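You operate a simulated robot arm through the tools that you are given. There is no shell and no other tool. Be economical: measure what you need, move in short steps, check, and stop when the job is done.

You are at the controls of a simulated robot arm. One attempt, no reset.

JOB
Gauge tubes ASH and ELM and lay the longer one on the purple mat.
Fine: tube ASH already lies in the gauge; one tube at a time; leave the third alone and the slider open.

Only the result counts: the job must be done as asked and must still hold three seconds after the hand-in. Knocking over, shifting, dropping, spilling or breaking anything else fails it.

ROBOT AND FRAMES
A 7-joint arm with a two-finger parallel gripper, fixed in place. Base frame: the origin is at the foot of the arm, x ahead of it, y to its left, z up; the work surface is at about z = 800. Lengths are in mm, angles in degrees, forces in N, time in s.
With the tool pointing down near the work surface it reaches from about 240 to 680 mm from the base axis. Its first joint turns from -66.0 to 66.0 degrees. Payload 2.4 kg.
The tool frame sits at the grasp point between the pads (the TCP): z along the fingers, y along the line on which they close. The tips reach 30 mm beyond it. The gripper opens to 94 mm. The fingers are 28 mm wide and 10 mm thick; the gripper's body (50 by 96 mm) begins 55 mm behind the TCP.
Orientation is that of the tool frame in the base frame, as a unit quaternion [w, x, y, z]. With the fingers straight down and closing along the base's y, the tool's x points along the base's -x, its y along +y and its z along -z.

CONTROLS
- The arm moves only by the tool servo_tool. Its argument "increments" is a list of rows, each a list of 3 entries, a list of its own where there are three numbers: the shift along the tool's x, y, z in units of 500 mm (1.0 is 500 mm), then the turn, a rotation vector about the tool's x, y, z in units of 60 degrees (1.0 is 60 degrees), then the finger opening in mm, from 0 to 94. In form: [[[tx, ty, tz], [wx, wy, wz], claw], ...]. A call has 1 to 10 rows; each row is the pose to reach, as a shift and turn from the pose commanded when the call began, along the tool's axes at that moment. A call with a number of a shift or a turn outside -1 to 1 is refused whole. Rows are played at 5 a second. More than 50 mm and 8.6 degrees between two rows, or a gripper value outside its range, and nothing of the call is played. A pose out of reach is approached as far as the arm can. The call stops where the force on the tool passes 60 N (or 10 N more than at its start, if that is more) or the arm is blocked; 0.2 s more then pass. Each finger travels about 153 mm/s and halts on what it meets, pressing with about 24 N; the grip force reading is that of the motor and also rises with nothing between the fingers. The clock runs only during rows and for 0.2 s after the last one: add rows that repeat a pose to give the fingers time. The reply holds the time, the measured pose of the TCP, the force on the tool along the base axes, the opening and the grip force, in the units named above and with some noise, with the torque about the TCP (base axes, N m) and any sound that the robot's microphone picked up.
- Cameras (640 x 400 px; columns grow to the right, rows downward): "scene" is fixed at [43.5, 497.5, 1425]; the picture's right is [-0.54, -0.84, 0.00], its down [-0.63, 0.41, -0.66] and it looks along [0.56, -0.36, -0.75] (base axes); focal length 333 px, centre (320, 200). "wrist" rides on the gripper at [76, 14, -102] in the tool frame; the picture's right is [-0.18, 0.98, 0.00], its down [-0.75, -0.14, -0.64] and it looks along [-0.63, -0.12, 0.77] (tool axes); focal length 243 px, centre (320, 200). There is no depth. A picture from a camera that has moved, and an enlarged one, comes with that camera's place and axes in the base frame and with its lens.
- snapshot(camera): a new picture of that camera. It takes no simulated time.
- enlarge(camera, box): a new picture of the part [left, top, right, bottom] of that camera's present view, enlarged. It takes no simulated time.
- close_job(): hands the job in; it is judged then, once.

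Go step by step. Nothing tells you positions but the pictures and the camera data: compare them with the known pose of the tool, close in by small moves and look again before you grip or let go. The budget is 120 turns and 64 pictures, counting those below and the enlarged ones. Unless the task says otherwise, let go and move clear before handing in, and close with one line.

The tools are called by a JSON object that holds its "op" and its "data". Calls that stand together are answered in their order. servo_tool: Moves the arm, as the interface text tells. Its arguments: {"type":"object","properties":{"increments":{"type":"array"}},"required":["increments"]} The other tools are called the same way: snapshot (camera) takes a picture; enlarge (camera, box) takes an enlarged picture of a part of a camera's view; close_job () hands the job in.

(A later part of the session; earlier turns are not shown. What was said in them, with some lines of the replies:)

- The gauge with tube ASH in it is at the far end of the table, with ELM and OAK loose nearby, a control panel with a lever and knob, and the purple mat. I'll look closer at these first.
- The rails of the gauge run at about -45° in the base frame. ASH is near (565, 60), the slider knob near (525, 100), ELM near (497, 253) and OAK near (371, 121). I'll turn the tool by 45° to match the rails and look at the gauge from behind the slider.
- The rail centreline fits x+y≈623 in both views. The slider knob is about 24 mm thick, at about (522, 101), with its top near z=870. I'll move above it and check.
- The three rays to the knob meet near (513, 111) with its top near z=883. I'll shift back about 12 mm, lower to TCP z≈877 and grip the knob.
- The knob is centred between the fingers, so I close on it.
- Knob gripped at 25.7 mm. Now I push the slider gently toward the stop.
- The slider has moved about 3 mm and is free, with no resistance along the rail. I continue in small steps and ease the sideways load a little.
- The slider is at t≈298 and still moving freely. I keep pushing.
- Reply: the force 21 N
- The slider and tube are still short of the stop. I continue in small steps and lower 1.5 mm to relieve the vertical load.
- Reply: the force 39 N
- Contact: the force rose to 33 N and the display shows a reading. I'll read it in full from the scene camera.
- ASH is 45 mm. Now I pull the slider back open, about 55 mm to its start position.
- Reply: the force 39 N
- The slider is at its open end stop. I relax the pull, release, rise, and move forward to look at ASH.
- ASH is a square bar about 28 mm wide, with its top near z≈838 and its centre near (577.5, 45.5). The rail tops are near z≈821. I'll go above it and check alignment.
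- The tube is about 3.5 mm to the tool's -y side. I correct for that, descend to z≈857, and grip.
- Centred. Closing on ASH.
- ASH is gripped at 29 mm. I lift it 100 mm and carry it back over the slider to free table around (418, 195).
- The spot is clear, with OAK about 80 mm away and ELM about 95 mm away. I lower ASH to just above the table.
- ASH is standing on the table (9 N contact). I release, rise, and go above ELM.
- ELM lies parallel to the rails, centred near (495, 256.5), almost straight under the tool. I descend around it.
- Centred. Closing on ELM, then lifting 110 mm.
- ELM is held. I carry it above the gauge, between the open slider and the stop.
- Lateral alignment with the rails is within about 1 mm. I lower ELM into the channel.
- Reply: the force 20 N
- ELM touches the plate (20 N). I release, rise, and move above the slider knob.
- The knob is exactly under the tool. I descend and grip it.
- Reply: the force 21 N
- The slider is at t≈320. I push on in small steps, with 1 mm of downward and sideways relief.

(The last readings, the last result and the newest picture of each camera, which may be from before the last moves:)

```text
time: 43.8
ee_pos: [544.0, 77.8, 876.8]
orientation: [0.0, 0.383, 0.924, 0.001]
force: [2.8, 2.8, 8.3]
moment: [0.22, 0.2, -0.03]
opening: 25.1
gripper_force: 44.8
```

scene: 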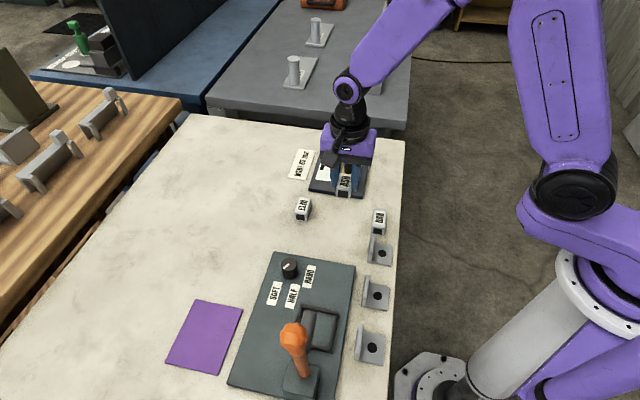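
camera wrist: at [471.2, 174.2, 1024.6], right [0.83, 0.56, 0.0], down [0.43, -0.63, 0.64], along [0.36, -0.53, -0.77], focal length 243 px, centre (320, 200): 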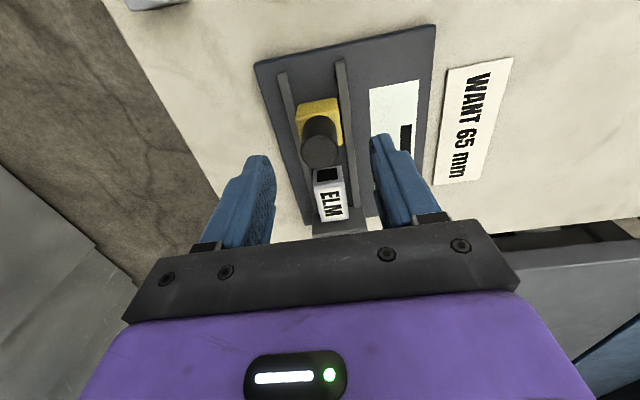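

{"op": "servo_tool", "data": {"increments": [[[-0.004, 0, 0], [0, 0, 0], 15], [[-0.008, 0, 0], [0, 0, 0], 15], [[-0.012, 0, 0], [0, 0, 0], 15], [[-0.016, 0, 0], [0, 0, 0], 15], [[-0.02, 0, 0], [0, 0, 0], 15], [[-0.02, 0, 0], [0, 0, 0], 15]]}}

{"op": "enlarge", "data": {"camera": "scene", "box": [290, 110, 410, 210]}}

```text
time: 45.2
ee_pos: [546.5, 74.9, 876.3]
orientation: [-0.004, 0.381, 0.925, -0.003]
force: [-35.5, 23.0, 37.0]
moment: [0.88, -0.79, -0.13]
opening: 25.3
gripper_force: 44.4
```

```text
4.00 times, centred on (350, 160) of scene
camera zoom: at [41.9, 498.0, 1424.9], right [-0.54, -0.84, 0.0], down [-0.63, 0.41, -0.66], along [0.56, -0.36, -0.75], focal length 1331 px, centre (200, 360)
```

zoom: 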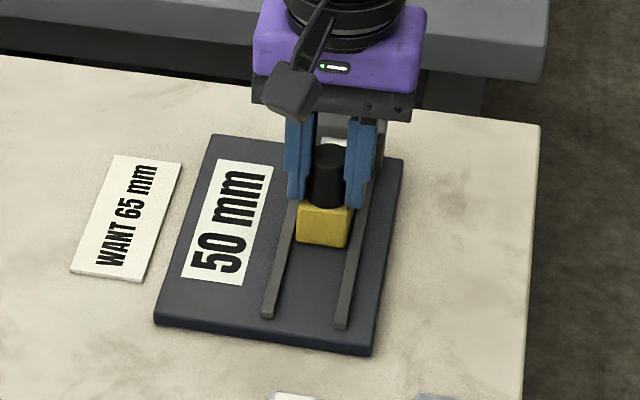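

ELM reads 50 mm, so it is the longer one. I pull the slider fully open again.

{"op": "servo_tool", "data": {"increments": [[[0.012, 0, 0], [0, 0, 0], 15], [[0.024, 0, 0], [0, 0, 0], 15], [[0.036, 0, 0], [0, 0, 0], 15], [[0.048, 0, 0], [0, 0, 0], 15], [[0.06, 0, 0], [0, 0, 0], 15], [[0.072, 0, 0], [0, 0, 0], 15], [[0.084, 0, 0], [0, 0, 0], 15], [[0.096, 0, 0], [0, 0, 0], 15], [[0.106, 0, 0], [0, 0, 0], 15], [[0.11, 0, 0], [0, 0, 0], 15]]}}

```text
time: 47.4
ee_pos: [514.7, 107.5, 876.2]
orientation: [0.003, 0.385, 0.923, 0.001]
force: [21.7, -3.2, 1.3]
moment: [-0.09, 1.07, -0.12]
opening: 25.4
gripper_force: 45.0
```

The slider is at its open stop. I release, rise, and go above ELM.

{"op": "servo_tool", "data": {"increments": [[[-0.004, 0, 0], [0, 0, 0], 15], [[-0.004, 0, 0], [0, 0, 0], 40], [[-0.004, 0, 0], [0, 0, 0], 60], [[-0.004, 0, -0.05], [0, 0, 0], 60], [[-0.004, 0, -0.1], [0, 0, 0], 60], [[-0.09, -0.002, -0.1], [0, 0, 0], 58], [[-0.174, -0.003, -0.1], [0, 0, 0], 58], [[-0.174, -0.003, -0.04], [0, 0, 0], 58], [[-0.174, -0.003, -0.02], [0, 0, 0], 58], [[-0.174, -0.003, -0.02], [0, 0, 0], 58]]}}

{"op": "snapshot", "data": {"camera": "wrist"}}

{"op": "enlarge", "data": {"camera": "scene", "box": [290, 110, 410, 210]}}

```text
time: 49.6
ee_pos: [570.7, 46.0, 886.7]
orientation: [0.0, 0.383, 0.924, 0.0]
force: [0.3, -0.1, -0.3]
moment: [-0.03, -0.01, -0.01]
opening: 57.9
gripper_force: 0.1
```

```text
24 pictures are left
camera wrist: at [528.2, 111.8, 989.8], right [0.83, 0.56, 0.0], down [0.43, -0.63, 0.64], along [0.36, -0.53, -0.77], focal length 243 px, centre (320, 200)
```

wrist: 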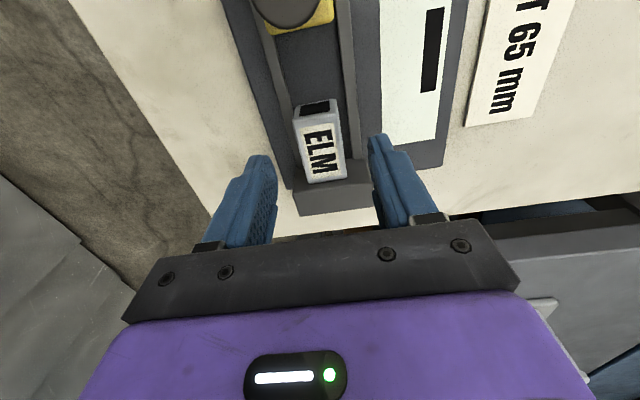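

```text
4.00 times, centred on (350, 160) of scene
camera zoom: at [43.5, 497.5, 1425.0], right [-0.54, -0.84, 0.0], down [-0.63, 0.41, -0.66], along [0.56, -0.36, -0.75], focal length 1331 px, centre (200, 360)
```

zoom: 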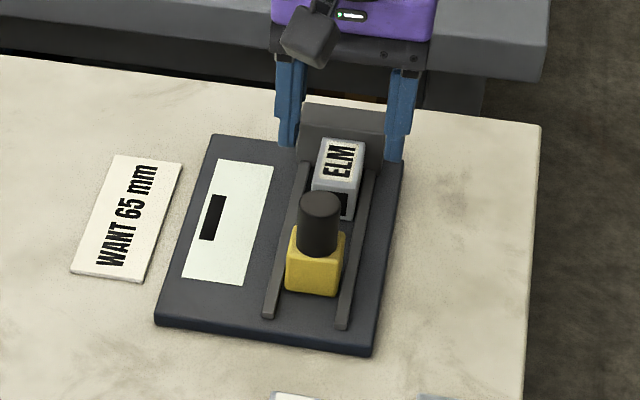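

Centred. I descend to z≈858 and grip ELM.

{"op": "servo_tool", "data": {"increments": [[[-0.004, 0.001, 0.03], [0, 0, 0], 58], [[-0.004, 0.001, 0.057], [0, 0, 0], 58], [[-0.004, 0.001, 0.057], [0, 0, 0], 58], [[-0.004, 0.001, 0.057], [0, 0, 0], 40], [[-0.004, 0.001, 0.057], [0, 0, 0], 22], [[-0.004, 0.001, 0.057], [0, 0, 0], 20], [[-0.004, 0.001, 0.057], [0, 0, 0], 20]]}}

```text
time: 51.2
ee_pos: [572.1, 44.3, 856.6]
orientation: [0.0, 0.383, 0.924, 0.0]
force: [0.1, 0.3, -0.2]
moment: [-0.01, -0.03, -0.02]
opening: 29.3
gripper_force: 24.5
```

ELM is held. The mat centre works out at about (344, 555), aligned with the tool's present turn, so I'll aim for about (338, 545). I lift and start the carry.

{"op": "servo_tool", "data": {"increments": [[[0, 0, -0.02], [0, 0, 0], 20], [[0, 0, -0.08], [0, 0, 0], 20], [[0, 0, -0.15], [0, 0, 0], 20], [[0, 0, -0.2], [0, 0, 0], 20], [[0.08, 0.029, -0.2], [0, 0, 0], 20], [[0.16, 0.058, -0.2], [0, 0, 0], 20], [[0.24, 0.087, -0.2], [0, 0, 0], 20], [[0.32, 0.116, -0.2], [0, 0, 0], 20], [[0.4, 0.145, -0.2], [0, 0, 0], 20], [[0.48, 0.174, -0.2], [0, 0, 0], 20]]}}

```text
time: 53.4
ee_pos: [465.7, 277.9, 956.3]
orientation: [0.0, 0.384, 0.924, 0.0]
force: [0.1, 0.1, -1.3]
moment: [0.02, 0.01, -0.02]
opening: 28.9
gripper_force: 23.8
```

{"op": "servo_tool", "data": {"increments": [[[0.08, 0.028, 0], [0, 0, 0], 20], [[0.16, 0.056, 0], [0, 0, 0], 20], [[0.239, 0.084, 0], [0, 0, 0], 20], [[0.319, 0.112, 0], [0, 0, 0], 20], [[0.399, 0.141, 0], [0, 0, 0], 20], [[0.478, 0.169, 0], [0, 0, 0], 20], [[0.558, 0.197, 0], [0, 0, 0], 20], [[0.558, 0.197, 0.04], [0, 0, 0], 20], [[0.558, 0.197, 0.1], [0, 0, 0], 20], [[0.558, 0.197, 0.1], [0, 0, 0], 20]]}}

{"op": "snapshot", "data": {"camera": "wrist"}}

{"op": "snapshot", "data": {"camera": "scene"}}

```text
time: 55.6
ee_pos: [337.9, 545.1, 906.7]
orientation: [0.0, 0.384, 0.923, 0.0]
force: [0.5, 0.7, 0.3]
moment: [-0.02, 0.01, -0.01]
opening: 29.1
gripper_force: 24.4
```

```text
22 pictures are left
camera wrist: at [295.0, 610.0, 1010.2], right [0.83, 0.56, 0.0], down [0.43, -0.63, 0.64], along [0.36, -0.53, -0.77], focal length 243 px, centre (320, 200)
```

wrist: 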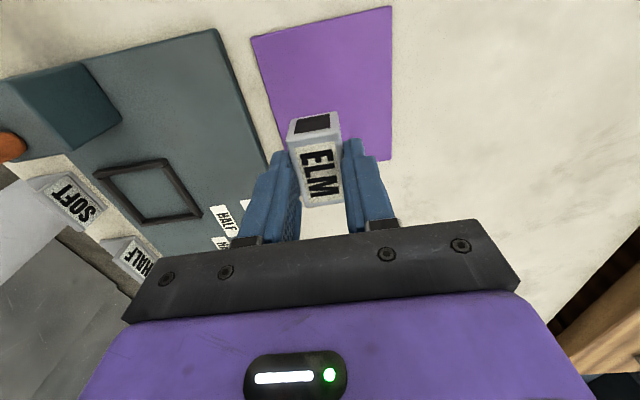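

```text
21 pictures are left
```

scene: 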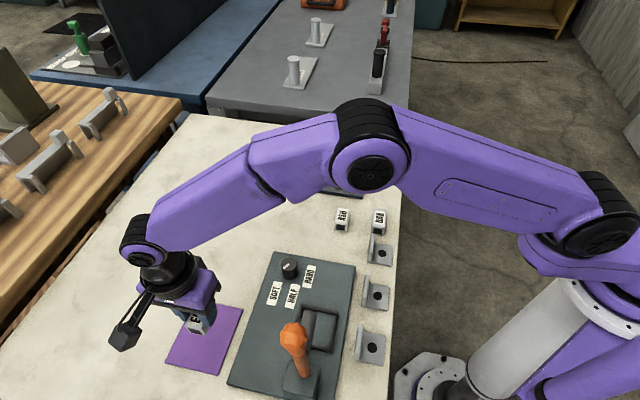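

The mat corners agree in both views, with the centre at (343, 554.5). I shift 6 mm further toward it and lower.

{"op": "servo_tool", "data": {"increments": [[[0, 0.012, 0.03], [0, 0, 0], 20], [[0, 0.012, 0.07], [0, 0, 0], 20], [[0, 0.012, 0.1], [0, 0, 0], 20], [[0, 0.012, 0.112], [0, 0, 0], 20], [[0, 0.012, 0.116], [0, 0, 0], 20], [[0, 0.012, 0.116], [0, 0, 0], 20]]}}

```text
time: 57.0
ee_pos: [342.7, 549.1, 849.3]
orientation: [0.0, 0.383, 0.924, 0.001]
force: [-1.9, -1.5, 3.3]
moment: [-0.11, 0.03, 0.0]
opening: 28.9
gripper_force: 24.1
```

{"op": "servo_tool", "data": {"increments": [[[0, 0, 0.002], [0, 0, 0], 20], [[0, 0, 0.004], [0, 0, 0], 20], [[0, 0, 0.004], [0, 0, 0], 20]]}}

{"op": "snapshot", "data": {"camera": "wrist"}}

```text
time: 57.8
ee_pos: [343.2, 549.7, 849.1]
orientation: [0.0, 0.383, 0.924, 0.002]
force: [-3.2, -2.4, 18.3]
moment: [-0.11, 0.13, -0.02]
opening: 28.8
gripper_force: 24.1
```

```text
20 pictures are left
camera wrist: at [299.5, 614.2, 951.7], right [0.83, 0.56, 0.0], down [0.43, -0.63, 0.64], along [0.36, -0.53, -0.77], focal length 243 px, centre (320, 200)
```

wrist: 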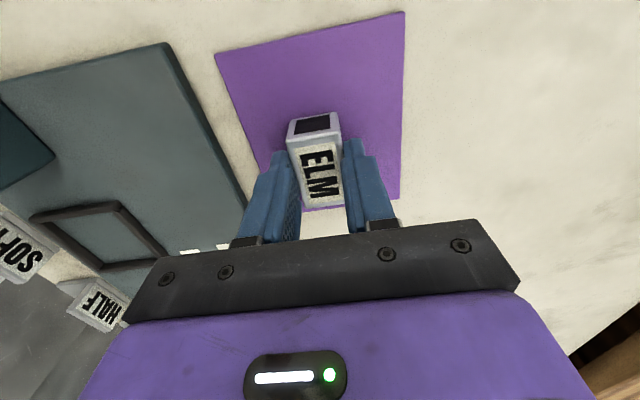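

ELM is resting on the mat. I release and rise.

{"op": "servo_tool", "data": {"increments": [[[0, 0, -0.003], [0, 0, 0], 29], [[0, 0, -0.003], [0, 0, 0], 45], [[0, 0, -0.003], [0, 0, 0], 54], [[0, 0, -0.04], [0, 0, 0], 54], [[0, 0, -0.1], [0, 0, 0], 54], [[0, 0, -0.18], [0, 0, 0], 54], [[0, 0, -0.26], [0, 0, 0], 54], [[0, 0, -0.26], [0, 0, 0], 54]]}}

{"op": "snapshot", "data": {"camera": "wrist"}}

{"op": "snapshot", "data": {"camera": "scene"}}

```text
time: 59.6
ee_pos: [344.6, 551.3, 976.4]
orientation: [-0.001, 0.383, 0.924, 0.0]
force: [0.1, 0.9, -0.3]
moment: [0.01, -0.02, -0.01]
opening: 53.9
gripper_force: 0.1
```

```text
19 pictures are left
camera wrist: at [300.8, 616.0, 1080.3], right [0.83, 0.56, 0.0], down [0.43, -0.63, 0.64], along [0.36, -0.53, -0.77], focal length 243 px, centre (320, 200)
```

wrist: 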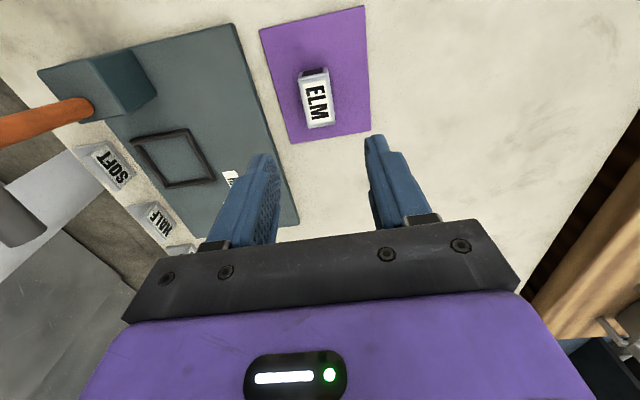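

```text
18 pictures are left
```

scene: 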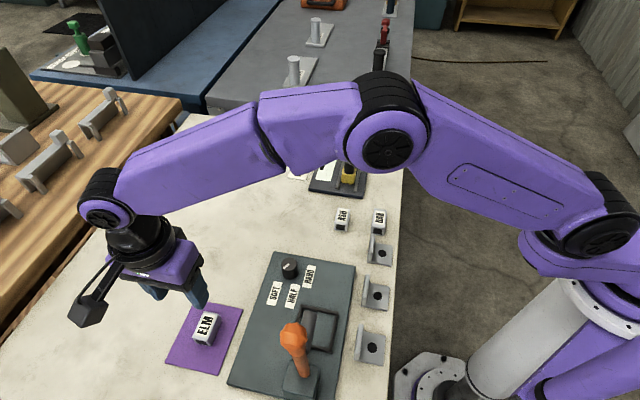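

ELM lies fully on the mat, ASH and OAK stand undisturbed on the table, the slider is open and the arm is clear. I'm handing in.

{"op": "close_job", "data": {}}

```text
The job is handed in.
```

ASH gauged 45 mm and ELM 50 mm, so I laid ELM on the purple mat, with ASH set down on the table, OAK untouched and the slider open.
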